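You operate a simulated robot arm through the tools that you are given. There is no shell and no other tool. Be economical: measure what you need, move in short steps, check, and stop when the job is done.

You are at the controls of a simulated two-armed robot. One attempt, no reset.

Task
Press the seven button three times. Then fetch the pot labelled "Glaze" from the top of the wall bench and stand it on the top of the tank bench. Then take the tall tower tray from the top of the wall bench and leave it on the silver steel drip tray. Then switch the blue switch of the small cooler on. Then fetch the square red chocolate and set it on the top of the narrow bench. Then take the domed dark chocolate from the top of the island bench and leave it on the counter beside the cool well. Then open the drawer of the tank bench, take the purple roll and put it in the inside of the tank bench's drawer, then shut the drawer. Then put the round white chocolate from the top of the island bench on the back of the bench beside the bowl machine. Keep to this order. Set down upright: cup.

Only the result counts: the job must be done as asked and must still hold three seconds after the hand-in. Knocking over, shifting, dropping, spilling or breaking anything else fails it.

Robot
Two 7-joint arms with two-finger grippers on one trunk, on a base that drives. Base frame: it is fixed to the floor where the robot stands at the start and does not move with it; the origin is under the middle of the robot, x ahead of it, y to its left, z up. Lengths are in m, angles in rad, forces in N, time in s.
The left shoulder is at the start at [0.064, 0.216, 1.169], the right one opposite. With the tool pointing down near the work surface each hand reaches from about 0.28 to 0.8 m from the robot's upright axis, wherever it stands, measured 20 degrees to its own side. Places, roughly: back of the bench beside the bowl machine [-3.9, 2, 0.9]; blue switch of the small cooler [3.1, -0.3, 0.9]; brown cup, green glaze cup [3, 0.25, 0.75]; counter beside the cool well [-1, -1.3, 0.9]; domed dark chocolate (3x3x2 cm) [-1.9, 0.8, 0.8]; drawer of the tank bench [1.4, 3.1, 0.8]; inside of the tank bench's drawer [1.4, 3, 0.7]; purple roll (7x7x5 cm) [-1.9, 0.6, 0.8]; round white chocolate (4x4x2 cm) [-2, 0.5, 0.8]; seven button [0.7, -0.2, 0.9]; square red chocolate (3x3x2 cm) [3.3, -0.3, 0.8]; steel drip tray (18x26x3 cm) [3.3, -0.1, 0.8]; tall tower tray [3.25, 0.25, 0.75]; top of the narrow bench [3, -1.6, 0.8]; top of the tank bench [1.2, 2.9, 0.9]. Payload 3.18 kg a hand.
The TCP of each hand is the grasp point between the finger pads, 0.03 m short of the fingertips. In the tool frame z runs along the fingers and y along their closing line. The gripper opens to 0.144 m. The gripper's body begins 0.103 m behind the TCP.
Orientation is told as [roll, pitch, yaw] about the base's x, y, z axes, in that order, counted from this pose: with the fingers straight down and closing along the base's y, the tool's x points along the base's -x, its y along +y and its z along -z.

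Tools
- The arms move only by the tool move_arm. It takes "left_deltas", "right_deltas" or both (then of equal length, played together; a hand with none holds still); each is a list of rows, each a list of 6 numbers: the shift along the base's x, y, z in m, then the turn, a rotation vector about the base's x, y, z in degrees. In form: [[x, y, z, ax, ay, az], ...]. A call has 1 to 12 rows; each row is the pose to reach, as a shift and turn from the pose commanded when the call began. "left_gripper" and "right_gripper" are, for a hand that has rows, the closure, from 0 (fully open) to 1 (shut), set as the call begins (left out, the last holds). Each row takes 0.2 s and may step no farther than 0.05 m and 0.15 rad from the row before; otherwise, or with a gripper value out of range, the whole call is refused. Where a pose cannot be reached the arm comes as near as it can. A force on the tool above 40 N (or 10 N above the force at the start of the call, whichever is more), or a blocked arm, ends the call early, and 0.2 s more pass. The fingers move at their own pace and stop on an object; they squeeze with about 38 N. The grip force told is the motor's: it shows also when the fingers shut on nothing. Time passes only in rows, and 0.2 s behind the last, so rows that repeat a pose let the fingers close. The reply holds the time, the measured pose of the TCP, the force on the tool along the base axes, the opening and the grip force, in the units named above and with some noise, with the torque about the TCP (base axes, N m) and any sound that the robot's microphone picked up.
- Cameras (640 x 400 px; columns grow to the right, rows downward): "scene" is now at [0.1629, -0.0191, 1.3713]; the picture's right is [-0.35, -0.94, 0.00], its down [-0.36, 0.13, -0.92] and it looks along [0.87, -0.32, -0.38] (base axes); focal length 285 px, centre (320, 200). "left" rides on the left gripper at [0.076, -0.016, -0.143] in its tool frame; the picture's right is [0.21, 0.98, 0.00], its down [-0.84, 0.18, -0.51] and it looks along [-0.50, 0.11, 0.86] (tool axes); focal length 218 px, centre (320, 200). "right" rides on the right gripper at [0.076, 0.016, -0.143] in its tool frame; the picture's right is [-0.21, 0.98, 0.00], its down [-0.84, -0.18, -0.51] and it looks along [-0.50, -0.11, 0.86] (tool axes); focal length 218 px, centre (320, 200). There is no depth. A picture from a camera that has moved, and an enlarged one, comes with that camera's place and axes in the base frame and with its lens. The place of the scene camera against the robot may be out by one fixed shift of up to 0.025 m in any direction.
- snapshot(camera): a new picture of that camera. It takes no simulated time.
- raise_lower(by): slides the trunk up (or, below 0, down) by that many m; the arms and the scene camera ride with it, the base frame stays. It gives what a move gives, with no picture.
- base_move(legs): drives the robot by 1 to 6 legs, each [ahead, left, turn to the left] in m, m and rad, along the robot's own axes; the way and the turn of a leg run together, so that a leg with both is an arc; at most 1.5 m and 3.142 rad a leg. The arms and the cameras ride along, it lands a little off, and it stops where it bumps. It gives what a move gives.
- turn_head(pan, tilt): turns the head with the scene camera to pan (to the left, within 1.396 rad either way) and tilt (down, from -0.506 to 1.204), counted from straight ahead of the robot. It gives what a move gives.
- close_up(camera, box): a new picture of the part [left, top, right, bottom] of that camera's present view, enlarged. It takes no simulated time.
- job_done(): hands the job in; it is judged then, once.

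Work in short steps. Places have to be worked out from the pictures, the camera data and where the tool is seen: move nearer, look again, correct. Check each grasp and each placing, and mend what went wrong. You have 483 turns and 230 pictures in all, those below and enlarged ones among them. Open the grippers and draw the arms clear of the work before you hand the job in, unless the task says otherwise; then end with one line.

The tools are called after "Request:" by a JSON object that holds its "method" and its "body". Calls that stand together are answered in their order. move_arm: Moves the arms, as the interface text tells. Its arguments: {"type":"object","properties":{"left_deltas":{"type":"array","items":{"type":"array","items":{"type":"number"}}},"left_gripper":{"type":"number"},"right_deltas":{"type":"array","items":{"type":"array","items":{"type":"number"}}},"right_gripper":{"type":"number"}},"required":[]} The other tools are called the same way: raise_lower (by) slides the trunk up or down; base_move (legs) drives the base; turn_head (pan, tilt) turns the head that bears the scene camera; snapshot (camera) takes a picture; close_up (camera, box) takes an enlarged picture of a part of a camera's view; job_done () hands the job in.

At the start:

```text
t: 0.0
left_tcp_pos: [0.3418, 0.0237, 1.2593]
left_orientation: [-0.001, 0.0, 0.0]
left_force: [0.0, -0.2, 0.5]
left_moment: [0.0, 0.01, 0.03]
left_grip_width: 0.1438
left_grasp_force: 0.0
right_tcp_pos: [0.5037, -0.4505, 1.1675]
right_orientation: [0.0, -0.001, 0.001]
right_force: [-0.4, 0.0, 0.2]
right_moment: [-0.01, -0.03, 0.02]
right_grip_width: 0.144
right_grasp_force: 0.0
trunk travel left (down, up): [-0.25, 0.119]
robot x, y, heading: [-0.0007, -0.0017, -0.002]
head pan, tilt: [-0.356, 0.391]
```

scene: 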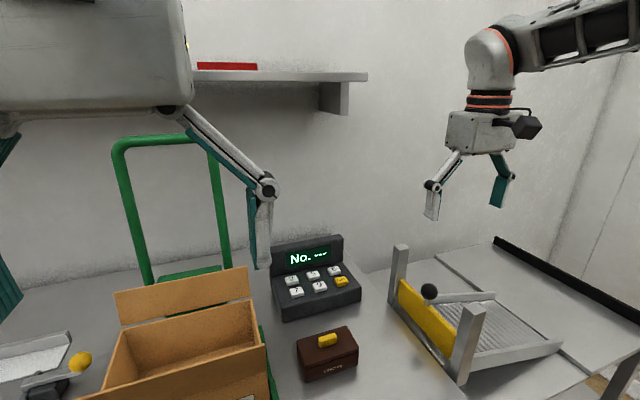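
right: 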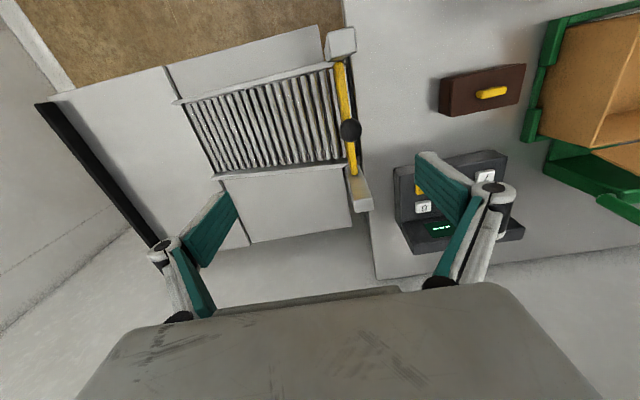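
left: 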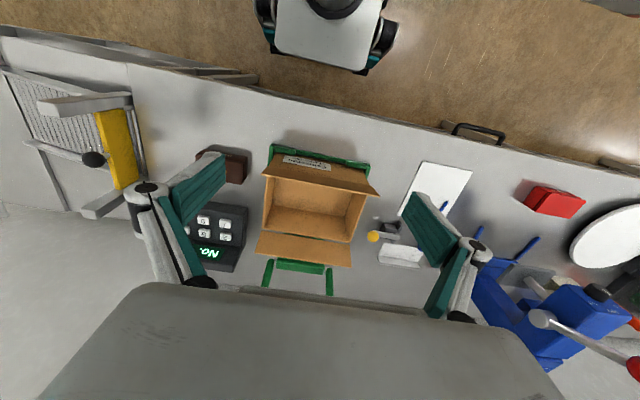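

The keypad shows around pixel (315,280) of the scene view. I look at it enlarged to read the key labels.

Request:
{"method": "close_up", "body": {"camera": "scene", "box": [260, 225, 380, 325]}}

Request:
{"method": "close_up", "body": {"camera": "left", "box": [170, 190, 260, 280]}}

```text
4.00 times, centred on (320, 275) of scene
camera zoom: at [0.1629, -0.0191, 1.3713], right [-0.35, -0.94, 0.0], down [-0.36, 0.13, -0.92], along [0.87, -0.32, -0.38], focal length 1141 px, centre (320, -100)
```

zoom: 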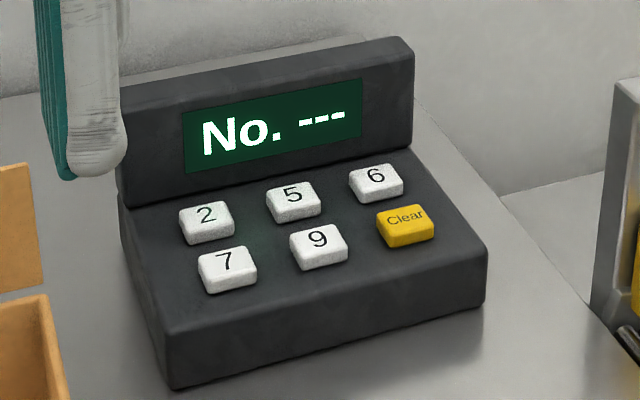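

```text
4.44 times, centred on (215, 235) of left
camera zoom: at [0.2656, 0.008, 1.4024], right [-0.21, 0.98, 0.0], down [0.84, 0.18, 0.51], along [0.5, 0.11, -0.86], focal length 970 px, centre (787, 44)
```

zoom: 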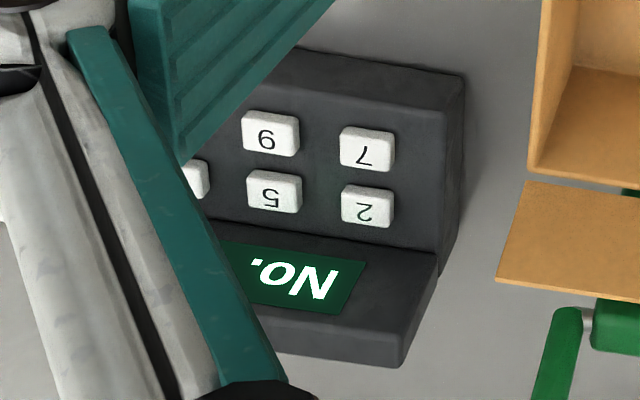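

The 7 key is nearest-left, about [0.66, -0.16, 0.93]. I shut the right gripper, bring it above the key, and slide the left hand aside.

Request:
{"method": "move_arm", "body": {"right_deltas": [[0.015, 0.04, -0.01, 0, 0, 0], [0.03, 0.08, -0.02, 0, 0, 0], [0.045, 0.12, -0.03, 0, 0, 0], [0.06, 0.16, -0.04, 0, 0, 0], [0.08, 0.2, -0.05, 0, 0, 0], [0.1, 0.24, -0.06, 0, 0, 0], [0.116, 0.28, -0.06, 0, 0, 0], [0.116, 0.28, -0.06, 0, 0, 0]], "left_deltas": [[0, 0.04, 0, 0, 0, 0], [0, 0.08, 0, 0, 0, 0], [0, 0.12, 0, 0, 0, 0], [0, 0.16, 0, 0, 0, 0], [0, 0.2, 0, 0, 0, 0], [0, 0.24, 0, 0, 0, 0], [0, 0.24, 0, 0, 0, 0], [0, 0.24, 0, 0, 0, 0]], "right_gripper": 1}}

Request:
{"method": "snapshot", "body": {"camera": "right"}}

Request:
{"method": "snapshot", "body": {"camera": "scene"}}

```text
t: 1.8
left_tcp_pos: [0.3403, 0.2634, 1.2595]
left_orientation: [0.001, -0.001, 0.0]
left_force: [0.1, 1.2, -0.5]
left_moment: [-0.01, -0.02, -0.01]
left_grip_width: 0.1441
left_grasp_force: 0.0
right_tcp_pos: [0.5408, -0.3706, 1.1514]
right_orientation: [0.002, 0.003, 0.004]
right_force: [-0.6, -0.5, 0.8]
right_moment: [-0.03, -0.02, -0.01]
right_grip_width: 0.0001
right_grasp_force: 30.2
right hand out of reach, approached as far as the arm can: row 2, 3, 4, 5, 6, 7, 8
trunk travel left (down, up): [-0.25, 0.119]
robot x, y, heading: [-0.0031, 0.0001, 0.005]
head pan, tilt: [-0.356, 0.391]
```

```text
224 pictures are left
camera right: at [0.4659, -0.3538, 1.2944], right [0.2, 0.98, 0.0], down [0.85, -0.18, 0.5], along [0.49, -0.1, -0.86], focal length 218 px, centre (320, 200)
```

right: 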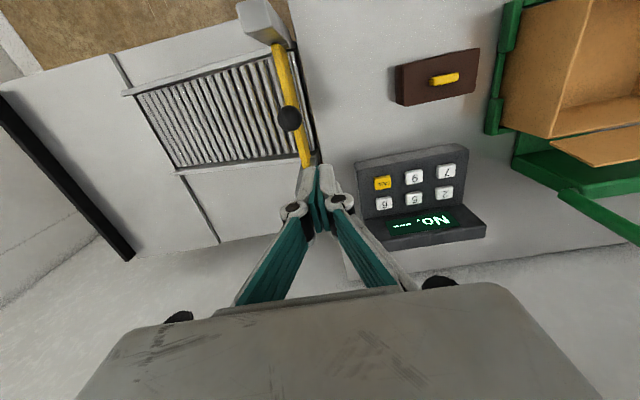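

```text
223 pictures are left
camera scene: at [0.1626, -0.0184, 1.3714], right [-0.35, -0.94, 0.0], down [-0.36, 0.13, -0.93], along [0.87, -0.32, -0.38], focal length 285 px, centre (320, 200)
```

scene: 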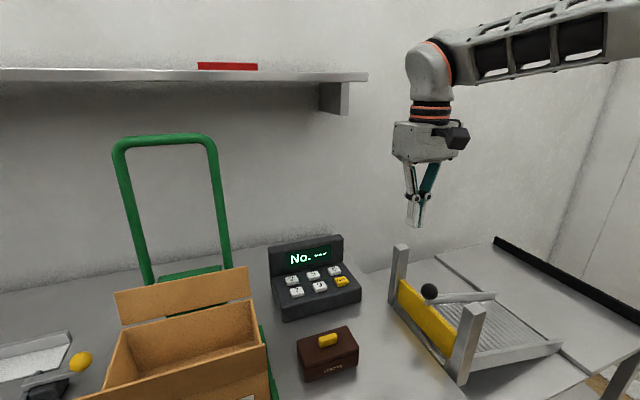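

The arm stopped short. The height may be the limit, so I lower and try nearer the work surface.

Request:
{"method": "move_arm", "body": {"right_deltas": [[0.0, 0.02, -0.04, 0, 0, 0], [0.0, 0.05, -0.07, 0, 0, 0], [0.01, 0.08, -0.1, 0, 0, 0], [0.02, 0.11, -0.11, 0, 0, 0], [0.04, 0.15, -0.11, 0, 0, 0], [0.06, 0.18, -0.11, 0, 0, 0]]}}

```text
t: 3.2
left_tcp_pos: [0.3412, 0.2628, 1.2601]
left_orientation: [0.001, -0.001, 0.0]
left_force: [0.1, -0.7, 0.1]
left_moment: [0.0, -0.01, -0.02]
left_grip_width: 0.1441
left_grasp_force: 0.1
right_tcp_pos: [0.5741, -0.3767, 1.1079]
right_orientation: [0.01, 0.013, 0.014]
right_force: [-0.1, -0.5, -0.5]
right_moment: [0.02, -0.01, -0.01]
right_grip_width: 0.0
right_grasp_force: 30.2
right hand out of reach, approached as far as the arm can: row 1, 2, 3, 4, 5, 6
trunk travel left (down, up): [-0.25, 0.119]
robot x, y, heading: [-0.001, 0.0026, -0.0]
head pan, tilt: [-0.356, 0.391]
```

Commands may be drifting beyond reach, so I probe with one small sideways move.

Request:
{"method": "move_arm", "body": {"right_deltas": [[0, 0, 0, 0, 0, 0]]}}

Request:
{"method": "move_arm", "body": {"right_deltas": [[-0.02, 0.03, 0, 0, 0, 0], [-0.04, 0.06, 0, 0, 0, 0], [-0.04, 0.06, 0, 0, 0, 0]]}}

```text
t: 3.6
left_tcp_pos: [0.3415, 0.2615, 1.2587]
left_orientation: [-0.001, 0.0, -0.001]
left_force: [0.0, -0.1, 0.6]
left_moment: [0.02, 0.02, -0.01]
left_grip_width: 0.1439
left_grasp_force: 0.1
right_tcp_pos: [0.5739, -0.3767, 1.1075]
right_orientation: [0.01, 0.013, 0.012]
right_force: [0.4, 0.5, 0.0]
right_moment: [0.0, 0.01, 0.01]
right_grip_width: 0.0001
right_grasp_force: 30.5
trunk travel left (down, up): [-0.25, 0.119]
robot x, y, heading: [-0.0014, -0.0002, -0.002]
head pan, tilt: [-0.356, 0.391]
```

```text
t: 4.4
left_tcp_pos: [0.3405, 0.2625, 1.2604]
left_orientation: [-0.001, 0.001, -0.001]
left_force: [0.2, 0.1, -0.2]
left_moment: [0.0, -0.01, 0.02]
left_grip_width: 0.1442
left_grasp_force: 0.0
right_tcp_pos: [0.5587, -0.371, 1.1311]
right_orientation: [0.007, 0.01, 0.009]
right_force: [0.2, 0.2, -0.3]
right_moment: [0.01, 0.01, -0.03]
right_grip_width: 0.0002
right_grasp_force: 30.4
right hand out of reach, approached as far as the arm can: row 1, 2, 3
trunk travel left (down, up): [-0.25, 0.119]
robot x, y, heading: [-0.0018, -0.0006, 0.002]
head pan, tilt: [-0.356, 0.391]
```

Sideways reach is limited at this height. I raise the trunk so the hand works lower against the shoulder, then try again.

Request:
{"method": "raise_lower", "body": {"by": 0.115}}

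Request:
{"method": "move_arm", "body": {"right_deltas": [[0, 0.0, -0.04, 0, 0, 0], [0, 0.0, -0.08, 0, 0, 0], [0, 0.0, -0.12, 0, 0, 0], [0, 0.04, -0.12, 0, 0, 0], [0, 0.08, -0.12, 0, 0, 0], [0.02, 0.12, -0.12, 0, 0, 0], [0.04, 0.16, -0.12, 0, 0, 0], [0.06, 0.2, -0.12, 0, 0, 0]]}}

```text
t: 5.9
left_tcp_pos: [0.3415, 0.2632, 1.3729]
left_orientation: [0.0, 0.001, 0.0]
left_force: [-0.2, 0.1, 0.8]
left_moment: [0.03, -0.04, -0.01]
left_grip_width: 0.144
left_grasp_force: 0.0
right_tcp_pos: [0.5466, -0.371, 1.2792]
right_orientation: [0.006, -0.054, 0.011]
right_force: [0.4, 0.6, -0.3]
right_moment: [0.02, 0.01, 0.03]
right_grip_width: 0.0
right_grasp_force: 30.7
trunk travel left (down, up): [-0.365, 0.004]
robot x, y, heading: [-0.0036, 0.002, 0.001]
head pan, tilt: [-0.356, 0.391]
```

```text
t: 7.7
left_tcp_pos: [0.3427, 0.2634, 1.3742]
left_orientation: [0.0, 0.0, -0.001]
left_force: [0.1, -0.1, -0.8]
left_moment: [0.02, 0.01, -0.03]
left_grip_width: 0.1439
left_grasp_force: 0.1
right_tcp_pos: [0.5949, -0.3819, 1.2049]
right_orientation: [0.017, -0.043, 0.024]
right_force: [0.5, -0.1, -0.5]
right_moment: [0.01, -0.01, 0.03]
right_grip_width: 0.0
right_grasp_force: 30.9
right hand out of reach, approached as far as the arm can: row 1, 2, 3, 4, 5, 6, 7, 8
trunk travel left (down, up): [-0.365, 0.004]
robot x, y, heading: [0.0011, -0.0004, -0.001]
head pan, tilt: [-0.356, 0.391]
```

The arm seems caught at a joint limit. I back out to the side first, then come in nearer to the body.

Request:
{"method": "move_arm", "body": {"right_deltas": [[-0.02, -0.03, 0, 0, 0, 0], [-0.05, -0.06, 0, 0, 0, 0], [-0.09, -0.07, 0, 0, 0, 0], [-0.13, -0.07, -0.02, 0, 0, 0], [-0.17, -0.07, -0.04, 0, 0, 0], [-0.2, -0.06, -0.06, 0, 0, 0], [-0.2, -0.06, -0.1, 0, 0, 0], [-0.2, -0.06, -0.14, 0, 0, 0]]}}

Request:
{"method": "move_arm", "body": {"right_deltas": [[0, 0.04, 0, 0, 0, 0], [0, 0.08, 0, 0, 0, 0], [0, 0.12, 0, 0, 0, 0], [0, 0.16, 0, 0, 0, 0], [0, 0.2, 0, 0, 0, 0], [0, 0.24, 0, 0, 0, 0]]}}

```text
t: 9.5
left_tcp_pos: [0.3425, 0.2628, 1.3736]
left_orientation: [0.002, -0.001, 0.0]
left_force: [-0.2, -0.1, 0.4]
left_moment: [0.0, -0.01, 0.0]
left_grip_width: 0.1441
left_grasp_force: 0.1
right_tcp_pos: [0.4039, -0.4807, 1.0704]
right_orientation: [0.032, -0.048, 0.022]
right_force: [0.9, -0.6, 0.2]
right_moment: [0.01, -0.01, 0.01]
right_grip_width: 0.0
right_grasp_force: 30.6
right hand out of reach, approached as far as the arm can: row 5, 6, 7, 8
trunk travel left (down, up): [-0.365, 0.004]
robot x, y, heading: [-0.0016, 0.0001, 0.002]
head pan, tilt: [-0.356, 0.391]
```

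```text
t: 10.9
left_tcp_pos: [0.3412, 0.2638, 1.3737]
left_orientation: [0.0, 0.0, 0.0]
left_force: [1.3, -0.2, 0.1]
left_moment: [-0.04, -0.01, -0.02]
left_grip_width: 0.144
left_grasp_force: 0.1
right_tcp_pos: [0.4272, -0.4143, 1.1188]
right_orientation: [0.099, -0.028, 0.064]
right_force: [0.4, -0.2, 0.2]
right_moment: [0.01, -0.04, 0.02]
right_grip_width: 0.0003
right_grasp_force: 30.5
right hand out of reach, approached as far as the arm can: row 1, 2, 3, 4, 5, 6
trunk travel left (down, up): [-0.365, 0.004]
robot x, y, heading: [0.001, -0.0016, 0.001]
head pan, tilt: [-0.356, 0.391]
```

I test whether a wrist turn frees the arm: yaw the tool while holding position.

Request:
{"method": "move_arm", "body": {"right_deltas": [[0, 0, 0, 0, 0, 8], [0, 0, 0, 0, 0, 16], [0, 0, 0, 0, 0, 24], [0, 0.03, 0, 0, 0, 30], [0, 0.06, 0, 0, 0, 30], [0, 0.1, 0, 0, 0, 30]]}}

Request:
{"method": "snapshot", "body": {"camera": "scene"}}

```text
t: 12.3
left_tcp_pos: [0.3428, 0.2643, 1.3729]
left_orientation: [0.0, 0.001, 0.0]
left_force: [0.2, 0.3, 0.1]
left_moment: [-0.04, 0.01, 0.04]
left_grip_width: 0.1439
left_grasp_force: 0.0
right_tcp_pos: [0.4292, -0.3144, 1.1161]
right_orientation: [0.097, -0.027, 0.586]
right_force: [-0.1, -0.9, -0.6]
right_moment: [-0.04, 0.0, -0.02]
right_grip_width: 0.0001
right_grasp_force: 30.7
trunk travel left (down, up): [-0.365, 0.004]
robot x, y, heading: [0.0035, 0.0004, 0.003]
head pan, tilt: [-0.356, 0.391]
```

```text
222 pictures are left
camera scene: at [0.1424, -0.018, 1.4874], right [-0.35, -0.94, 0.0], down [-0.36, 0.13, -0.92], along [0.87, -0.32, -0.38], focal length 285 px, centre (320, 200)
```

scene: 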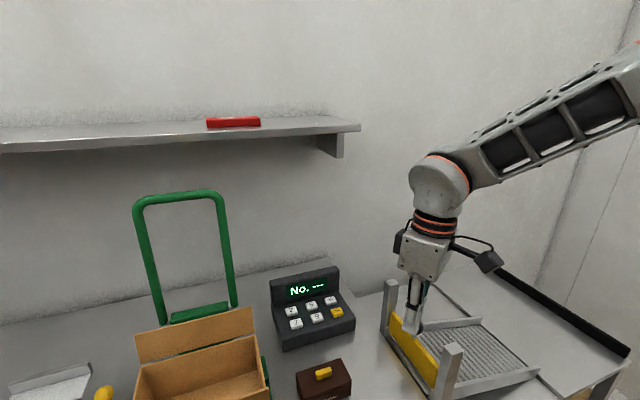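

Yaw was the limit. I turn a little further, level the tool, raise slightly, and travel to above the 7 key.

Request:
{"method": "move_arm", "body": {"right_deltas": [[0, 0.03, 0.02, -2, -1, 5], [0, 0.07, 0.04, -4, -2, 10], [0.03, 0.11, 0.04, -5.5, -1.8, 10], [0.06, 0.14, 0.04, -5.5, -1.8, 10], [0.1, 0.15, 0.04, -5.5, -1.8, 10], [0.14, 0.15, 0.03, -5.5, -1.8, 10], [0.18, 0.15, 0.02, -5.5, -1.8, 10], [0.22, 0.15, 0.0, -5.5, -1.8, 10], [0.22, 0.15, 0.0, -5.5, -1.8, 10]]}}

Request:
{"method": "snapshot", "body": {"camera": "right"}}

```text
t: 14.3
left_tcp_pos: [0.3416, 0.2642, 1.3753]
left_orientation: [-0.001, -0.001, 0.0]
left_force: [0.3, -0.3, 0.6]
left_moment: [-0.02, 0.01, -0.02]
left_grip_width: 0.1441
left_grasp_force: 0.1
right_tcp_pos: [0.5863, -0.2274, 1.1247]
right_orientation: [0.004, 0.006, 0.761]
right_force: [-0.2, -0.2, -0.4]
right_moment: [-0.02, 0.01, 0.0]
right_grip_width: 0.0
right_grasp_force: 30.8
right hand out of reach, approached as far as the arm can: row 5, 6, 7, 8, 9
trunk travel left (down, up): [-0.365, 0.004]
robot x, y, heading: [-0.0013, -0.0007, -0.0]
head pan, tilt: [-0.356, 0.391]
```

```text
221 pictures are left
camera right: at [0.5205, -0.2669, 1.2677], right [-0.52, 0.85, 0.0], down [0.74, 0.45, 0.5], along [0.43, 0.26, -0.86], focal length 218 px, centre (320, 200)
```

right: 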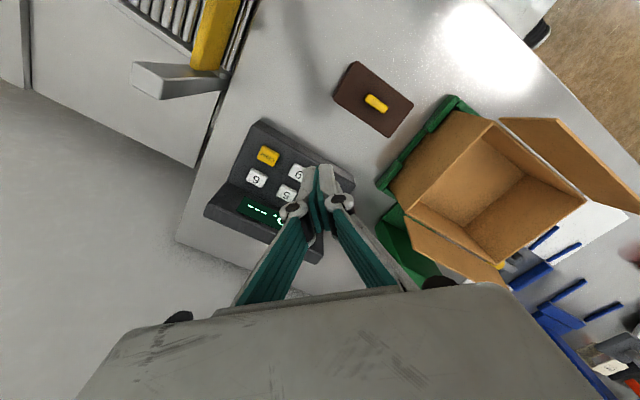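

The keys resolve: 9 at about (0.66, -0.224), so 7 is about (0.663, -0.167). I add yaw and move above it.

Request:
{"method": "move_arm", "body": {"right_deltas": [[0.02, 0.01, 0, 0, 0, 8], [0.04, 0.03, 0, 0, 0, 16], [0.06, 0.05, 0, 0, 0, 24], [0.077, 0.061, -0.02, 0, 0, 27], [0.077, 0.061, -0.04, 0, 0, 27], [0.077, 0.061, -0.06, 0, 0, 27], [0.077, 0.061, -0.07, 0, 0, 27], [0.077, 0.061, -0.07, 0, 0, 27]]}}

Request:
{"method": "snapshot", "body": {"camera": "right"}}

Request:
{"method": "close_up", "body": {"camera": "scene", "box": [240, 220, 400, 360]}}

```text
t: 16.1
left_tcp_pos: [0.3412, 0.2631, 1.3745]
left_orientation: [0.0, 0.0, -0.002]
left_force: [0.6, -0.2, 0.5]
left_moment: [0.0, -0.01, -0.04]
left_grip_width: 0.1441
left_grasp_force: 0.1
right_tcp_pos: [0.5882, -0.2373, 1.081]
right_orientation: [0.0, 0.005, 1.234]
right_force: [-0.1, 0.5, 0.2]
right_moment: [-0.01, -0.02, -0.02]
right_grip_width: 0.0003
right_grasp_force: 30.8
right hand out of reach, approached as far as the arm can: row 1, 2, 3, 4, 5, 6, 7, 8
trunk travel left (down, up): [-0.365, 0.004]
robot x, y, heading: [-0.0042, 0.0021, -0.004]
head pan, tilt: [-0.356, 0.391]
```

```text
220 pictures are left
camera right: at [0.5472, -0.3027, 1.2245], right [-0.85, 0.52, 0.0], down [0.45, 0.74, 0.5], along [0.26, 0.43, -0.86], focal length 218 px, centre (320, 200)
```

right: 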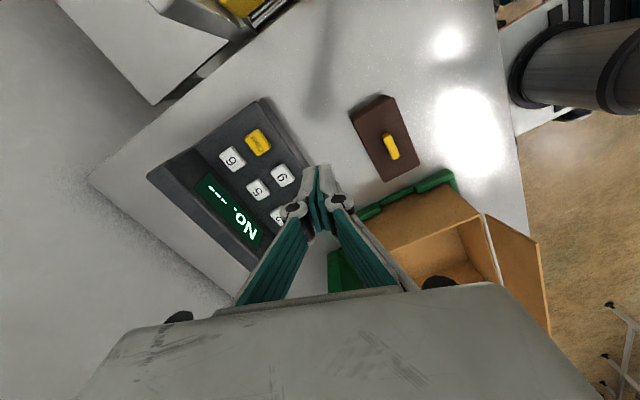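

```text
2.86 times, centred on (320, 290) of scene
camera zoom: at [0.1418, -0.0191, 1.4874], right [-0.35, -0.94, 0.0], down [-0.36, 0.13, -0.92], along [0.87, -0.32, -0.38], focal length 815 px, centre (320, -57)
```

zoom: 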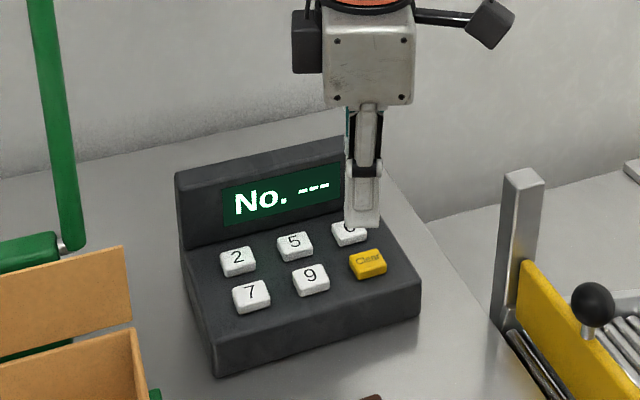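

The reach clamps short again; I try continuing to the target from here to see if it makes progress.

Request:
{"method": "move_arm", "body": {"right_deltas": [[0.02, 0.02, 0, 0, 0, -5], [0.04, 0.04, 0, 0, 0, -10], [0.06, 0.06, 0, 0, 0, -15], [0.074, 0.07, 0, 0, 0, -20], [0.074, 0.07, 0, 0, 0, -20]]}}

```text
t: 17.3
left_tcp_pos: [0.342, 0.2622, 1.3741]
left_orientation: [0.001, 0.0, 0.0]
left_force: [0.6, 0.3, 0.2]
left_moment: [0.0, 0.02, -0.02]
left_grip_width: 0.1439
left_grasp_force: 0.0
right_tcp_pos: [0.5905, -0.2366, 1.097]
right_orientation: [0.002, 0.004, 0.883]
right_force: [0.5, 0.9, 0.3]
right_moment: [0.0, -0.02, 0.03]
right_grip_width: 0.0
right_grasp_force: 31.1
right hand out of reach, approached as far as the arm can: row 1, 2, 3, 4, 5
trunk travel left (down, up): [-0.365, 0.004]
robot x, y, heading: [0.0051, 0.0008, -0.001]
head pan, tilt: [-0.356, 0.391]
```

I'll restore the trunk height: raise the hand 0.1 m, lower the trunk 0.115 m, then try again.

Request:
{"method": "move_arm", "body": {"right_deltas": [[-0.01, 0, 0.04, 0, 0, 0], [-0.02, 0, 0.08, 0, 0, 0], [-0.03, 0, 0.11, 0, 0, 0]]}}

Request:
{"method": "raise_lower", "body": {"by": -0.115}}

Request:
{"method": "move_arm", "body": {"right_deltas": [[0.03, 0.02, 0, 0, 0, 0], [0.05, 0.04, 0, 0, 0, 0], [0.07, 0.05, 0, 0, 0, 0], [0.09, 0.06, 0, 0, 0, 0], [0.1, 0.07, 0, 0, 0, 0]]}}

```text
t: 18.1
left_tcp_pos: [0.3415, 0.2633, 1.3741]
left_orientation: [0.0, -0.001, 0.0]
left_force: [0.1, 0.4, 0.7]
left_moment: [0.02, -0.02, -0.05]
left_grip_width: 0.1442
left_grasp_force: 0.0
right_tcp_pos: [0.559, -0.2367, 1.2083]
right_orientation: [0.004, 0.008, 0.887]
right_force: [-0.4, 0.4, 0.0]
right_moment: [0.03, -0.01, -0.02]
right_grip_width: 0.0001
right_grasp_force: 30.8
trunk travel left (down, up): [-0.365, 0.004]
robot x, y, heading: [-0.0013, -0.0005, -0.003]
head pan, tilt: [-0.356, 0.391]
```

```text
t: 19.5
left_tcp_pos: [0.3418, 0.2629, 1.2601]
left_orientation: [0.0, -0.001, 0.0]
left_force: [0.2, 0.1, 0.2]
left_moment: [-0.02, -0.01, 0.03]
left_grip_width: 0.1441
left_grasp_force: 0.1
right_tcp_pos: [0.5572, -0.2383, 1.093]
right_orientation: [0.002, 0.004, 0.885]
right_force: [-1.3, -1.1, -0.3]
right_moment: [-0.02, -0.03, 0.01]
right_grip_width: 0.0002
right_grasp_force: 30.8
trunk travel left (down, up): [-0.25, 0.119]
robot x, y, heading: [0.003, -0.0006, -0.005]
head pan, tilt: [-0.356, 0.391]
```

```text
t: 20.7
left_tcp_pos: [0.342, 0.2625, 1.2587]
left_orientation: [0.0, -0.001, 0.001]
left_force: [-1.0, 0.1, -1.1]
left_moment: [0.03, 0.02, 0.0]
left_grip_width: 0.1441
left_grasp_force: 0.0
right_tcp_pos: [0.5881, -0.2199, 1.0904]
right_orientation: [0.006, 0.005, 0.88]
right_force: [0.2, -0.2, 0.0]
right_moment: [-0.03, 0.01, -0.02]
right_grip_width: 0.0001
right_grasp_force: 30.7
right hand out of reach, approached as far as the arm can: row 2, 3, 4, 5
trunk travel left (down, up): [-0.25, 0.119]
robot x, y, heading: [0.0005, -0.0009, 0.001]
head pan, tilt: [-0.356, 0.391]
```

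The front limit stays near x 0.59 on this bearing, while farther out to the side it reached more. I withdraw the hand and turn the base left 0.35 rad so the key lies on the right arm's better side.

Request:
{"method": "move_arm", "body": {"right_deltas": [[-0.03, -0.03, 0.02, 0, 0, -8], [-0.06, -0.06, 0.04, 0, 0, -16], [-0.09, -0.1, 0.06, 0, 0, -24], [-0.1, -0.14, 0.06, 0, 0, -32], [-0.1, -0.17, 0.06, 0, 0, -40], [-0.1, -0.2, 0.06, 0, 0, -48]]}}

Request:
{"method": "base_move", "body": {"legs": [[0, 0, 0.4]]}}

Request:
{"method": "move_arm", "body": {"right_deltas": [[0.03, 0.01, 0, 0, 0, 0], [0.06, 0.02, -0.02, 0, 0, 0], [0.08, 0.03, -0.03, 0, 0, 0]]}}

Request:
{"method": "snapshot", "body": {"camera": "right"}}

```text
refused: row 3 steps farther than a row can; nothing moved
```

```text
t: 22.3
left_tcp_pos: [0.2123, 0.3763, 1.2583]
left_orientation: [0.0, 0.0, 0.4]
left_force: [-0.6, 0.6, 1.0]
left_moment: [0.02, 0.0, 0.02]
left_grip_width: 0.144
left_grasp_force: 0.0
right_tcp_pos: [0.6262, 0.0284, 1.0911]
right_orientation: [0.004, 0.005, 1.278]
right_force: [0.4, 0.5, 0.1]
right_moment: [-0.02, 0.0, 0.02]
right_grip_width: 0.0
right_grasp_force: 30.6
trunk travel left (down, up): [-0.25, 0.119]
robot x, y, heading: [0.0027, -0.0014, 0.399]
head pan, tilt: [-0.356, 0.391]
```

```text
t: 23.1
left_tcp_pos: [0.2126, 0.3763, 1.258]
left_orientation: [0.0, 0.001, 0.399]
left_force: [0.2, 0.0, -0.4]
left_moment: [-0.01, 0.03, -0.01]
left_grip_width: 0.1438
left_grasp_force: 0.1
right_tcp_pos: [0.6311, 0.0249, 1.0957]
right_orientation: [0.006, 0.006, 1.278]
right_force: [-0.2, -0.2, -0.6]
right_moment: [-0.02, 0.0, 0.02]
right_grip_width: 0.0
right_grasp_force: 30.5
right hand out of reach, approached as far as the arm can: row 1, 2, 3
trunk travel left (down, up): [-0.25, 0.119]
robot x, y, heading: [-0.0018, -0.0015, 0.402]
head pan, tilt: [-0.356, 0.391]
```

```text
218 pictures are left
camera right: at [0.5943, -0.0416, 1.2386], right [-0.88, 0.48, 0.0], down [0.42, 0.76, 0.5], along [0.24, 0.44, -0.86], focal length 218 px, centre (320, 200)
```

right: 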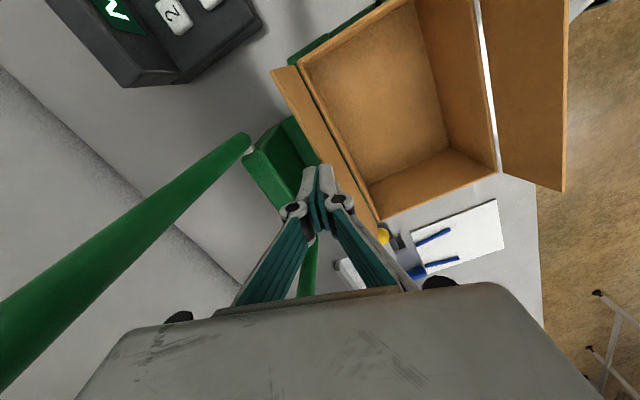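

One call was refused for step size, yet the base turned; the hand is over the carton but clear. I raise and draw it back toward the robot, and then bring it round to the key side.

Request:
{"method": "move_arm", "body": {"right_deltas": [[-0.03, 0, 0.03, 0, 0, 0], [-0.06, -0.01, 0.06, 0, 0, 0], [-0.09, -0.03, 0.08, 0, 0, -8], [-0.11, -0.06, 0.08, 0, 0, -16], [-0.12, -0.1, 0.08, 0, 0, -24], [-0.12, -0.14, 0.08, 0, 0, -32], [-0.12, -0.18, 0.08, 0, 0, -40], [-0.1, -0.21, 0.06, 0, 0, -45], [-0.08, -0.22, 0.04, 0, 0, -48]]}}

```text
t: 25.1
left_tcp_pos: [0.2142, 0.3761, 1.2587]
left_orientation: [-0.001, -0.001, 0.4]
left_force: [1.1, -0.2, 0.8]
left_moment: [-0.01, 0.02, -0.01]
left_grip_width: 0.144
left_grasp_force: 0.1
right_tcp_pos: [0.5516, -0.1959, 1.1355]
right_orientation: [0.005, 0.006, 0.44]
right_force: [0.8, -0.2, 0.3]
right_moment: [-0.04, 0.01, 0.03]
right_grip_width: 0.0001
right_grasp_force: 30.9
trunk travel left (down, up): [-0.25, 0.119]
robot x, y, heading: [0.0001, -0.0032, 0.398]
head pan, tilt: [-0.356, 0.391]
```

Now the hand is at (0.552, -0.196). I move it above the 7 key at about (0.663, -0.167) at z 1.08.

Request:
{"method": "move_arm", "body": {"right_deltas": [[0.03, 0.01, -0.01, 0, 0, 0], [0.06, 0.02, -0.02, 0, 0, 0], [0.09, 0.026, -0.03, 0, 0, 0], [0.11, 0.028, -0.05, 0, 0, 0], [0.11, 0.028, -0.05, 0, 0, 0]]}}

Request:
{"method": "snapshot", "body": {"camera": "right"}}

```text
t: 26.3
left_tcp_pos: [0.2113, 0.3759, 1.259]
left_orientation: [-0.002, -0.002, 0.4]
left_force: [0.9, 0.2, 0.6]
left_moment: [0.04, -0.05, -0.03]
left_grip_width: 0.1437
left_grasp_force: 0.1
right_tcp_pos: [0.6603, -0.1682, 1.0866]
right_orientation: [0.004, 0.004, 0.441]
right_force: [-0.1, -0.8, 0.7]
right_moment: [-0.02, 0.0, 0.0]
right_grip_width: 0.0
right_grasp_force: 30.6
trunk travel left (down, up): [-0.25, 0.119]
robot x, y, heading: [0.0027, -0.0003, 0.401]
head pan, tilt: [-0.356, 0.391]
```

```text
217 pictures are left
camera right: at [0.5858, -0.1845, 1.2296], right [-0.23, 0.97, 0.0], down [0.84, 0.2, 0.5], along [0.49, 0.12, -0.86], focal length 218 px, centre (320, 200)
```

right: 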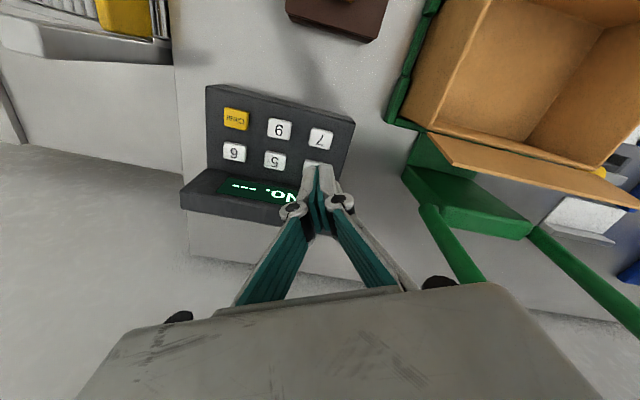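

The view puts the 7 key at (0.662, -0.165). I descend to just above it and check.

Request:
{"method": "move_arm", "body": {"right_deltas": [[0.001, 0.003, -0.04, 0, 0, 0], [0.001, 0.003, -0.08, 0, 0, 0], [0.001, 0.003, -0.105, 0, 0, 0], [0.001, 0.003, -0.105, 0, 0, 0]]}}

Request:
{"method": "snapshot", "body": {"camera": "right"}}

Request:
{"method": "snapshot", "body": {"camera": "scene"}}

```text
t: 27.3
left_tcp_pos: [0.2116, 0.3762, 1.2603]
left_orientation: [0.0, 0.0, 0.4]
left_force: [-0.3, -0.1, -0.4]
left_moment: [-0.03, 0.0, 0.03]
left_grip_width: 0.1439
left_grasp_force: 0.0
right_tcp_pos: [0.6743, -0.1799, 0.9891]
right_orientation: [0.014, 0.01, 0.449]
right_force: [-0.1, 0.6, 0.8]
right_moment: [0.02, -0.03, 0.03]
right_grip_width: 0.0
right_grasp_force: 30.5
right hand out of reach, approached as far as the arm can: row 2, 3, 4
trunk travel left (down, up): [-0.25, 0.119]
robot x, y, heading: [0.0017, 0.0028, 0.397]
head pan, tilt: [-0.356, 0.391]
```

```text
216 pictures are left
camera right: at [0.6014, -0.1979, 1.1319], right [-0.24, 0.97, 0.01], down [0.84, 0.2, 0.5], along [0.48, 0.13, -0.87], focal length 218 px, centre (320, 200)
```

right: 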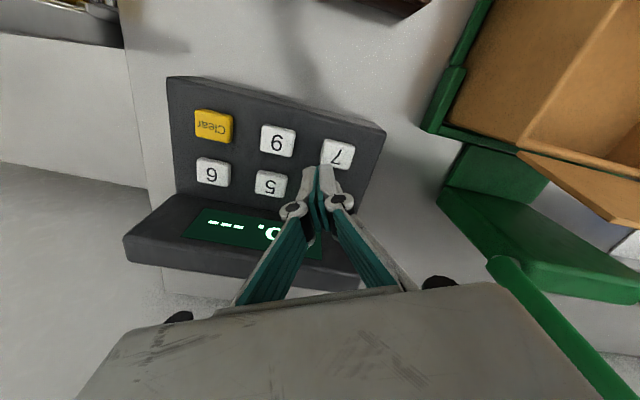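

```text
215 pictures are left
camera scene: at [0.1634, 0.0412, 1.3714], right [0.04, -1.0, 0.0], down [-0.38, -0.02, -0.93], along [0.92, 0.04, -0.38], focal length 285 px, centre (320, 200)
```

scene: 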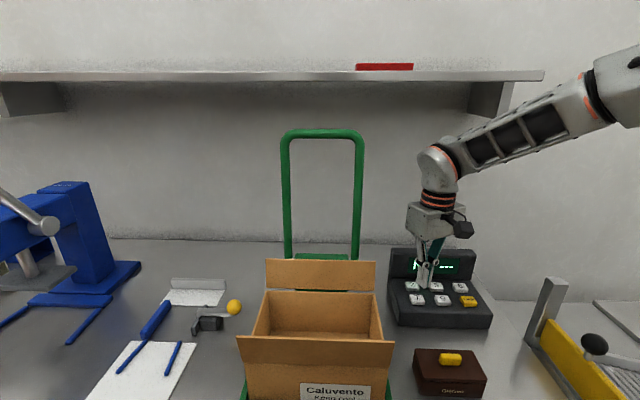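

The wrist limit pushed it outward; I add yaw and return to (0.661, -0.164) at the same height.

Request:
{"method": "move_arm", "body": {"right_deltas": [[-0.004, 0.005, 0.005, 0, 0, 8], [-0.01, 0.012, 0.005, -0.8, -0.4, 16], [-0.013, 0.016, 0.0, -0.8, -0.4, 22], [-0.013, 0.016, 0, -0.8, -0.4, 22]]}}

Request:
{"method": "snapshot", "body": {"camera": "right"}}

```text
t: 28.3
left_tcp_pos: [0.2127, 0.3758, 1.2591]
left_orientation: [0.0, -0.001, 0.399]
left_force: [-0.1, -0.2, -0.4]
left_moment: [0.01, -0.01, 0.02]
left_grip_width: 0.1439
left_grasp_force: 0.1
right_tcp_pos: [0.6622, -0.1635, 0.9881]
right_orientation: [-0.011, 0.009, 0.827]
right_force: [1.5, 0.7, 0.3]
right_moment: [0.0, -0.04, 0.0]
right_grip_width: 0.0001
right_grasp_force: 30.5
trunk travel left (down, up): [-0.25, 0.119]
robot x, y, heading: [-0.0003, -0.0021, 0.401]
head pan, tilt: [-0.356, 0.391]
```

```text
214 pictures are left
camera right: at [0.5978, -0.2055, 1.1309], right [-0.58, 0.82, -0.01], down [0.7, 0.51, 0.5], along [0.42, 0.28, -0.86], focal length 218 px, centre (320, 200)
```

right: 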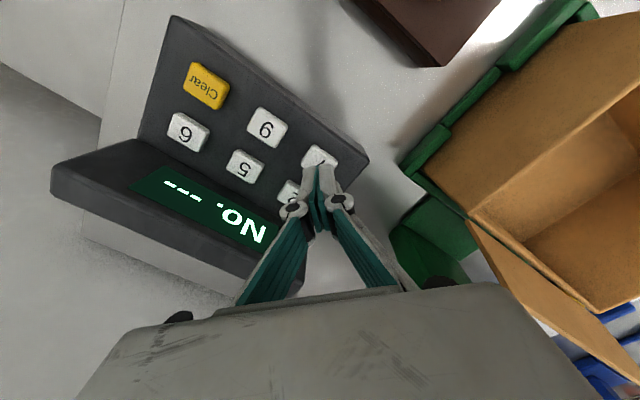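

Aligned over the key with the tips at about z 0.958. I press down in small steps until contact.

Request:
{"method": "move_arm", "body": {"right_deltas": [[-0.003, -0.002, -0.015, 0, 0, 0], [-0.003, -0.002, -0.02, 0, 0, 0], [-0.003, -0.002, -0.024, 0, 0, 0], [-0.003, -0.002, -0.028, 0, 0, 0]]}}

Request:
{"method": "close_up", "body": {"camera": "right", "box": [160, 80, 400, 260]}}

```text
t: 29.3
left_tcp_pos: [0.212, 0.3761, 1.2593]
left_orientation: [0.0, 0.001, 0.4]
left_force: [-0.6, 0.4, -0.3]
left_moment: [-0.03, 0.01, 0.04]
left_grip_width: 0.1438
left_grasp_force: 0.1
right_tcp_pos: [0.658, -0.166, 0.959]
right_orientation: [-0.011, 0.009, 0.826]
right_force: [0.5, 0.5, 1.3]
right_moment: [0.05, -0.04, 0.01]
right_grip_width: 0.0057
right_grasp_force: 30.2
trunk travel left (down, up): [-0.25, 0.119]
robot x, y, heading: [-0.0007, 0.0004, 0.4]
head pan, tilt: [-0.356, 0.391]
```

```text
2.22 times, centred on (280, 170) of right
camera zoom: at [0.5945, -0.2072, 1.1028], right [-0.58, 0.82, -0.01], down [0.7, 0.5, 0.5], along [0.42, 0.28, -0.86], focal length 485 px, centre (409, 267)
```

zoom: 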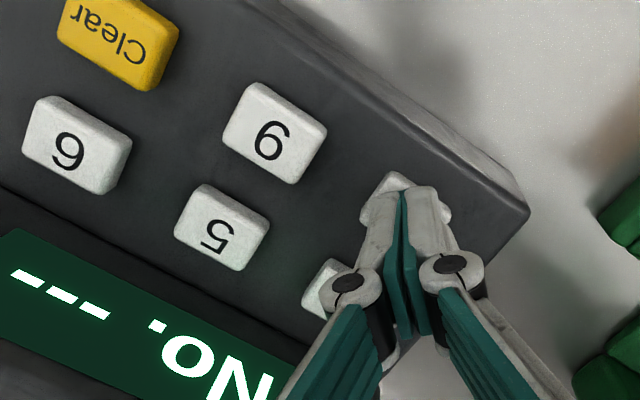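

The tips are touching the key now. I push a few millimetres more and check the display.

Request:
{"method": "move_arm", "body": {"right_deltas": [[0, 0, -0.003, 0, 0, 0], [0, 0, -0.006, 0, 0, 0]]}}

Request:
{"method": "close_up", "body": {"camera": "right", "box": [160, 80, 400, 260]}}

```text
t: 29.9
left_tcp_pos: [0.2117, 0.3758, 1.2593]
left_orientation: [0.002, -0.003, 0.4]
left_force: [-0.3, 0.3, 0.2]
left_moment: [-0.02, 0.0, 0.0]
left_grip_width: 0.1439
left_grasp_force: 0.1
right_tcp_pos: [0.6589, -0.165, 0.9545]
right_orientation: [-0.013, 0.008, 0.825]
right_force: [-1.7, -1.0, 5.9]
right_moment: [-0.05, 0.02, 0.0]
right_grip_width: 0.0058
right_grasp_force: 31.1
trunk travel left (down, up): [-0.25, 0.119]
robot x, y, heading: [0.0042, 0.0001, 0.403]
head pan, tilt: [-0.356, 0.391]
heard: click
```

```text
2.22 times, centred on (280, 170) of right
camera zoom: at [0.5943, -0.2073, 1.0977], right [-0.58, 0.82, -0.01], down [0.7, 0.5, 0.5], along [0.42, 0.28, -0.86], focal length 485 px, centre (409, 267)
```

zoom: 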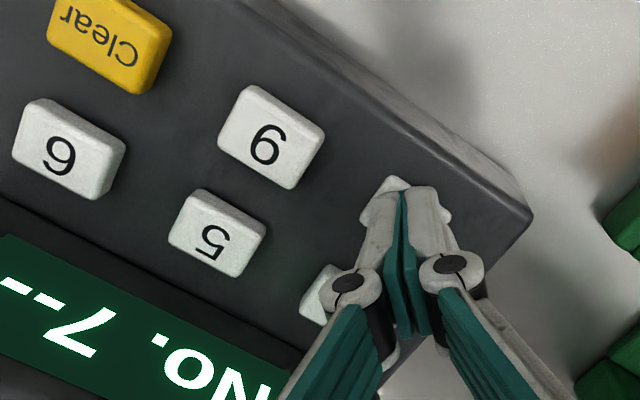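

The display shows "7--" with one click. I release and press once more.

Request:
{"method": "move_arm", "body": {"right_deltas": [[0, 0, 0.01, 0, 0, 0], [0, 0, 0.012, 0, 0, 0], [0, 0, 0.012, 0, 0, 0], [0, 0, 0.005, 0, 0, 0], [0, 0, 0, 0, 0, 0], [0, 0, 0, 0, 0, 0]]}}

Request:
{"method": "close_up", "body": {"camera": "right", "box": [160, 80, 400, 260]}}

```text
t: 31.3
left_tcp_pos: [0.2113, 0.3757, 1.2597]
left_orientation: [0.0, 0.001, 0.399]
left_force: [-0.3, -1.3, 0.3]
left_moment: [0.0, 0.0, -0.02]
left_grip_width: 0.1438
left_grasp_force: 0.0
right_tcp_pos: [0.6577, -0.1648, 0.9543]
right_orientation: [-0.013, 0.008, 0.827]
right_force: [-0.5, -1.0, 6.9]
right_moment: [-0.02, 0.02, -0.05]
right_grip_width: 0.0061
right_grasp_force: 30.3
trunk travel left (down, up): [-0.25, 0.119]
robot x, y, heading: [-0.0009, 0.0026, 0.398]
head pan, tilt: [-0.356, 0.391]
heard: click
```

```text
2.22 times, centred on (280, 170) of right
camera zoom: at [0.5944, -0.2072, 1.0978], right [-0.58, 0.82, -0.01], down [0.7, 0.5, 0.5], along [0.42, 0.28, -0.86], focal length 485 px, centre (409, 267)
```

zoom: 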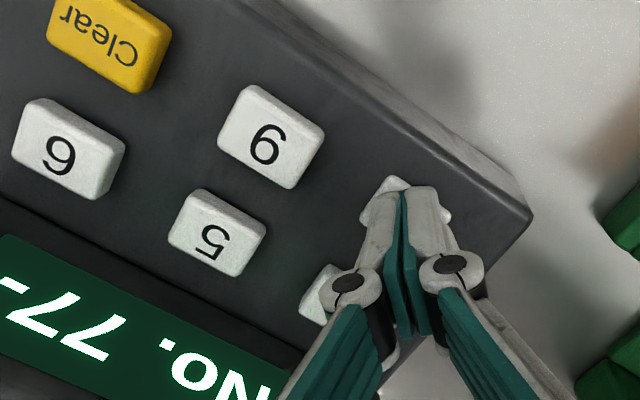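

Two presses are registered ("77-"). I press the third time and then look.

Request:
{"method": "move_arm", "body": {"right_deltas": [[0, 0, 0.01, 0, 0, 0], [0, 0, 0.012, 0, 0, 0], [0, 0, 0.012, 0, 0, 0], [0, 0, 0.005, 0, 0, 0], [0, 0, 0, 0, 0, 0], [0, 0, 0, 0, 0, 0]]}}

Request:
{"method": "close_up", "body": {"camera": "right", "box": [160, 80, 400, 260]}}

```text
t: 32.7
left_tcp_pos: [0.2124, 0.3757, 1.2595]
left_orientation: [-0.001, 0.0, 0.4]
left_force: [0.0, -0.9, -0.5]
left_moment: [0.01, 0.02, -0.01]
left_grip_width: 0.1439
left_grasp_force: 0.0
right_tcp_pos: [0.6592, -0.165, 0.9537]
right_orientation: [-0.012, 0.006, 0.826]
right_force: [-0.9, -0.2, 7.1]
right_moment: [0.04, 0.0, -0.04]
right_grip_width: 0.0061
right_grasp_force: 30.3
trunk travel left (down, up): [-0.25, 0.119]
robot x, y, heading: [-0.0016, 0.0001, 0.402]
head pan, tilt: [-0.356, 0.391]
heard: click
```

```text
2.22 times, centred on (280, 170) of right
camera zoom: at [0.5944, -0.2071, 1.0975], right [-0.58, 0.82, -0.01], down [0.7, 0.5, 0.5], along [0.42, 0.28, -0.86], focal length 485 px, centre (409, 267)
```

zoom: 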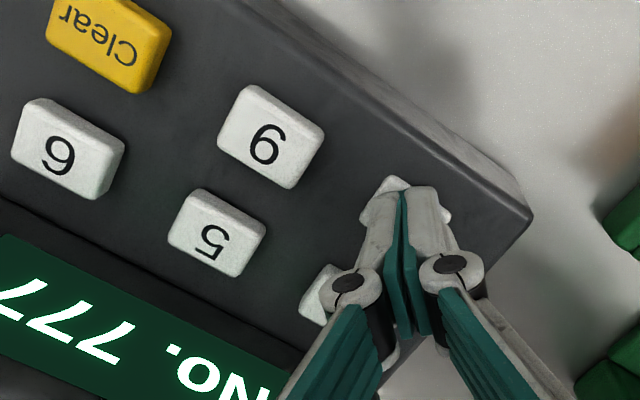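

777 is entered. I lift away and fold the right hand back toward the body.

Request:
{"method": "move_arm", "body": {"right_deltas": [[0, 0, 0.04, 0, 0, 0], [0, 0, 0.08, 0, 0, 0], [0, 0, 0.12, 0, 0, 0], [-0.03, 0, 0.16, 0, 0, 0], [-0.06, 0, 0.19, 0, 0, 0], [-0.1, 0, 0.2, 0, 0, 0], [-0.14, -0.01, 0.2, 0, 0, 0], [-0.18, -0.02, 0.2, 0, 0, 0], [-0.2, -0.03, 0.2, 0, 0, 0]]}}

Request:
{"method": "turn_head", "body": {"pan": 0, "tilt": 0.2}}

Request:
{"method": "base_move", "body": {"legs": [[-0.3, 0, 0], [0, 0, -1.9]]}}

Request:
{"method": "snapshot", "body": {"camera": "scene"}}

```text
t: 34.7
left_tcp_pos: [0.2118, 0.3756, 1.2597]
left_orientation: [0.001, -0.001, 0.4]
left_force: [-0.1, 0.2, -0.4]
left_moment: [0.01, -0.01, -0.01]
left_grip_width: 0.1438
left_grasp_force: 0.0
right_tcp_pos: [0.4589, -0.1956, 1.1527]
right_orientation: [-0.01, 0.009, 0.826]
right_force: [0.0, -0.3, -0.2]
right_moment: [0.02, 0.01, -0.01]
right_grip_width: 0.0002
right_grasp_force: 30.0
trunk travel left (down, up): [-0.25, 0.119]
robot x, y, heading: [0.0034, 0.0011, 0.402]
head pan, tilt: [-0.356, 0.391]
```

```text
t: 35.6
left_tcp_pos: [0.2116, 0.3757, 1.2584]
left_orientation: [0.0, 0.0, 0.401]
left_force: [0.0, -0.5, -0.5]
left_moment: [0.03, 0.01, 0.0]
left_grip_width: 0.1441
left_grasp_force: 0.2
right_tcp_pos: [0.459, -0.195, 1.1536]
right_orientation: [-0.009, 0.01, 0.825]
right_force: [-0.2, 0.4, 0.6]
right_moment: [0.03, 0.01, 0.03]
right_grip_width: 0.0001
right_grasp_force: 30.9
trunk travel left (down, up): [-0.25, 0.119]
robot x, y, heading: [0.0033, 0.0001, 0.4]
head pan, tilt: [0.0, 0.201]
```

```text
t: 42.2
left_tcp_pos: [0.0108, -0.4382, 1.2585]
left_orientation: [0.0, 0.0, -1.504]
left_force: [-0.2, -0.2, 0.6]
left_moment: [-0.01, 0.0, -0.02]
left_grip_width: 0.1441
left_grasp_force: 0.0
right_tcp_pos: [-0.6079, -0.4849, 1.1529]
right_orientation: [-0.011, 0.009, -1.076]
right_force: [0.1, -0.3, -1.4]
right_moment: [0.0, 0.02, 0.04]
right_grip_width: 0.0
right_grasp_force: 30.8
trunk travel left (down, up): [-0.25, 0.119]
robot x, y, heading: [-0.2748, -0.1174, -1.503]
head pan, tilt: [0.0, 0.201]
```

```text
209 pictures are left
camera scene: at [-0.2493, -0.2569, 1.389], right [-1.0, -0.07, 0.0], down [-0.01, 0.2, -0.98], along [0.07, -0.98, -0.2], focal length 285 px, centre (320, 200)
```

scene: 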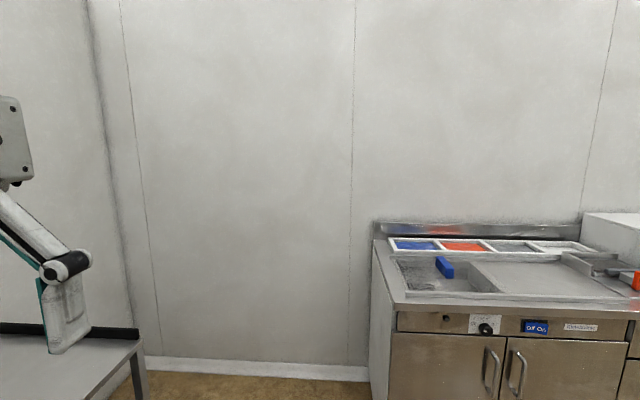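

This view faces the cool well counter in -y. I need the room layout (the wall bench is at x≈3), so I turn the base to look around.

Request:
{"method": "base_move", "body": {"legs": [[0, 0, 3.0]]}}

Request:
{"method": "snapshot", "body": {"camera": "scene"}}

Request:
{"method": "turn_head", "body": {"pan": -1.2, "tilt": 0.2}}

Request:
{"method": "snapshot", "body": {"camera": "scene"}}

Request:
{"method": "turn_head", "body": {"pan": 1.2, "tilt": 0.2}}

Request:
{"method": "snapshot", "body": {"camera": "scene"}}

```text
t: 49.6
left_tcp_pos: [-0.5149, 0.2439, 1.2593]
left_orientation: [-0.001, 0.0, 1.505]
left_force: [0.5, 0.3, 0.6]
left_moment: [0.02, -0.01, 0.01]
left_grip_width: 0.1441
left_grasp_force: 0.0
right_tcp_pos: [0.1074, 0.2075, 1.1538]
right_orientation: [-0.009, 0.01, 1.931]
right_force: [-0.4, -0.8, -0.1]
right_moment: [-0.01, 0.02, 0.0]
right_grip_width: 0.0
right_grasp_force: 30.9
trunk travel left (down, up): [-0.25, 0.119]
robot x, y, heading: [-0.2734, -0.1161, 1.51]
head pan, tilt: [0.0, 0.201]
```

```text
208 pictures are left
camera scene: at [-0.2495, 0.0523, 1.389], right [1.0, -0.07, 0.0], down [-0.01, -0.2, -0.98], along [0.06, 0.98, -0.2], focal length 285 px, centre (320, 200)
```

scene: 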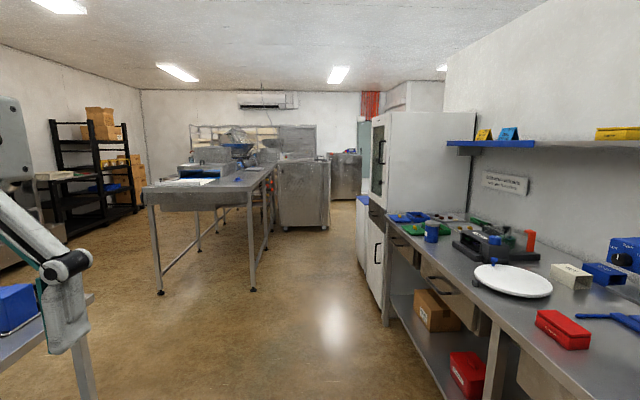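

```text
t: 51.0
left_tcp_pos: [-0.5156, 0.2435, 1.2585]
left_orientation: [0.0, -0.001, 1.504]
left_force: [0.0, -0.8, -0.1]
left_moment: [0.02, -0.03, 0.01]
left_grip_width: 0.144
left_grasp_force: 0.0
right_tcp_pos: [0.1063, 0.2069, 1.1525]
right_orientation: [-0.01, 0.01, 1.931]
right_force: [0.2, -0.3, 0.1]
right_moment: [-0.02, -0.03, -0.02]
right_grip_width: 0.0002
right_grasp_force: 30.3
trunk travel left (down, up): [-0.25, 0.119]
robot x, y, heading: [-0.2728, -0.1141, 1.504]
head pan, tilt: [-1.201, 0.201]
```

```text
207 pictures are left
camera scene: at [-0.1667, -0.0127, 1.389], right [0.3, -0.95, 0.0], down [-0.19, -0.06, -0.98], along [0.93, 0.29, -0.2], focal length 285 px, centre (320, 200)
```

scene: 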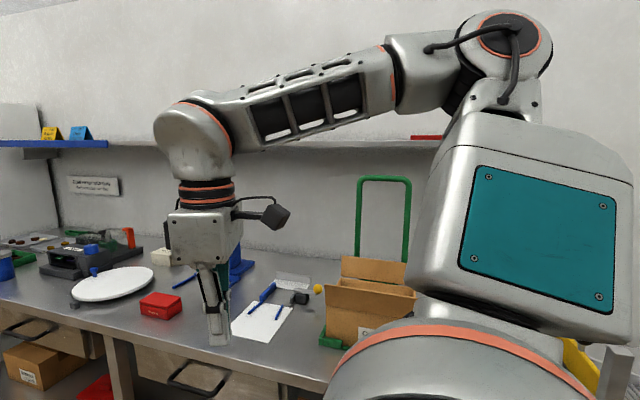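

```text
t: 53.2
left_tcp_pos: [-0.5131, 0.2425, 1.2591]
left_orientation: [-0.001, -0.001, 1.504]
left_force: [-0.1, 0.4, 0.4]
left_moment: [0.06, -0.02, -0.03]
left_grip_width: 0.1439
left_grasp_force: 0.1
right_tcp_pos: [0.1064, 0.2063, 1.153]
right_orientation: [-0.011, 0.008, 1.931]
right_force: [0.5, -0.2, 0.1]
right_moment: [0.01, 0.01, 0.01]
right_grip_width: 0.0001
right_grasp_force: 31.2
trunk travel left (down, up): [-0.25, 0.119]
robot x, y, heading: [-0.273, -0.1167, 1.506]
head pan, tilt: [1.201, 0.201]
```

```text
206 pictures are left
camera scene: at [-0.34, -0.0012, 1.389], right [0.42, 0.91, 0.0], down [0.18, -0.08, -0.98], along [-0.89, 0.41, -0.2], focal length 285 px, centre (320, 200)
```

scene: 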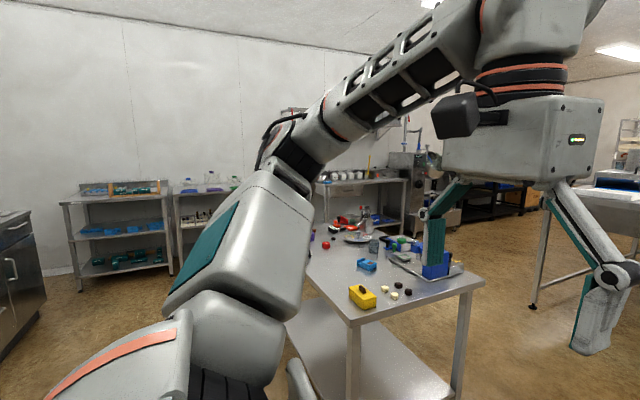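

The wall beside the start bench ends near y≈2.3, past a tall cabinet; the wall bench must be round that corner. I drive up the aisle and look again.

Request:
{"method": "turn_head", "body": {"pan": 0, "tilt": 0.25}}

Request:
{"method": "base_move", "body": {"legs": [[0, 0, 0.065], [1.5, 0, 0]]}}

Request:
{"method": "snapshot", "body": {"camera": "scene"}}

```text
t: 54.6
left_tcp_pos: [-0.5145, 0.244, 1.2595]
left_orientation: [-0.001, 0.001, 1.504]
left_force: [0.4, 0.5, -0.2]
left_moment: [0.0, 0.0, -0.01]
left_grip_width: 0.1438
left_grasp_force: 0.1
right_tcp_pos: [0.1076, 0.2064, 1.1537]
right_orientation: [-0.011, 0.008, 1.93]
right_force: [-0.7, -0.2, 1.1]
right_moment: [0.01, -0.01, 0.01]
right_grip_width: 0.0
right_grasp_force: 31.3
trunk travel left (down, up): [-0.25, 0.119]
robot x, y, heading: [-0.2721, -0.1162, 1.506]
head pan, tilt: [0.0, 0.25]
```

```text
t: 62.5
left_tcp_pos: [-0.5236, 1.7292, 1.2599]
left_orientation: [0.0, -0.001, 1.559]
left_force: [0.9, -0.2, -0.3]
left_moment: [0.03, 0.0, -0.03]
left_grip_width: 0.1441
left_grasp_force: 0.0
right_tcp_pos: [0.0986, 1.7255, 1.1533]
right_orientation: [-0.012, 0.009, 1.982]
right_force: [0.5, -0.1, -0.5]
right_moment: [0.01, 0.02, -0.01]
right_grip_width: 0.0
right_grasp_force: 30.8
trunk travel left (down, up): [-0.25, 0.119]
robot x, y, heading: [-0.2635, 1.3829, 1.561]
head pan, tilt: [0.0, 0.25]
```

```text
205 pictures are left
camera scene: at [-0.2474, 1.5521, 1.3844], right [1.0, -0.01, 0.0], down [0.0, -0.25, -0.97], along [0.01, 0.97, -0.25], focal length 285 px, centre (320, 200)
```

scene: 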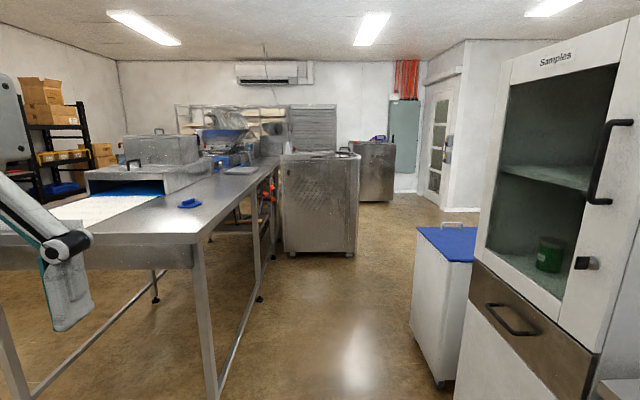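

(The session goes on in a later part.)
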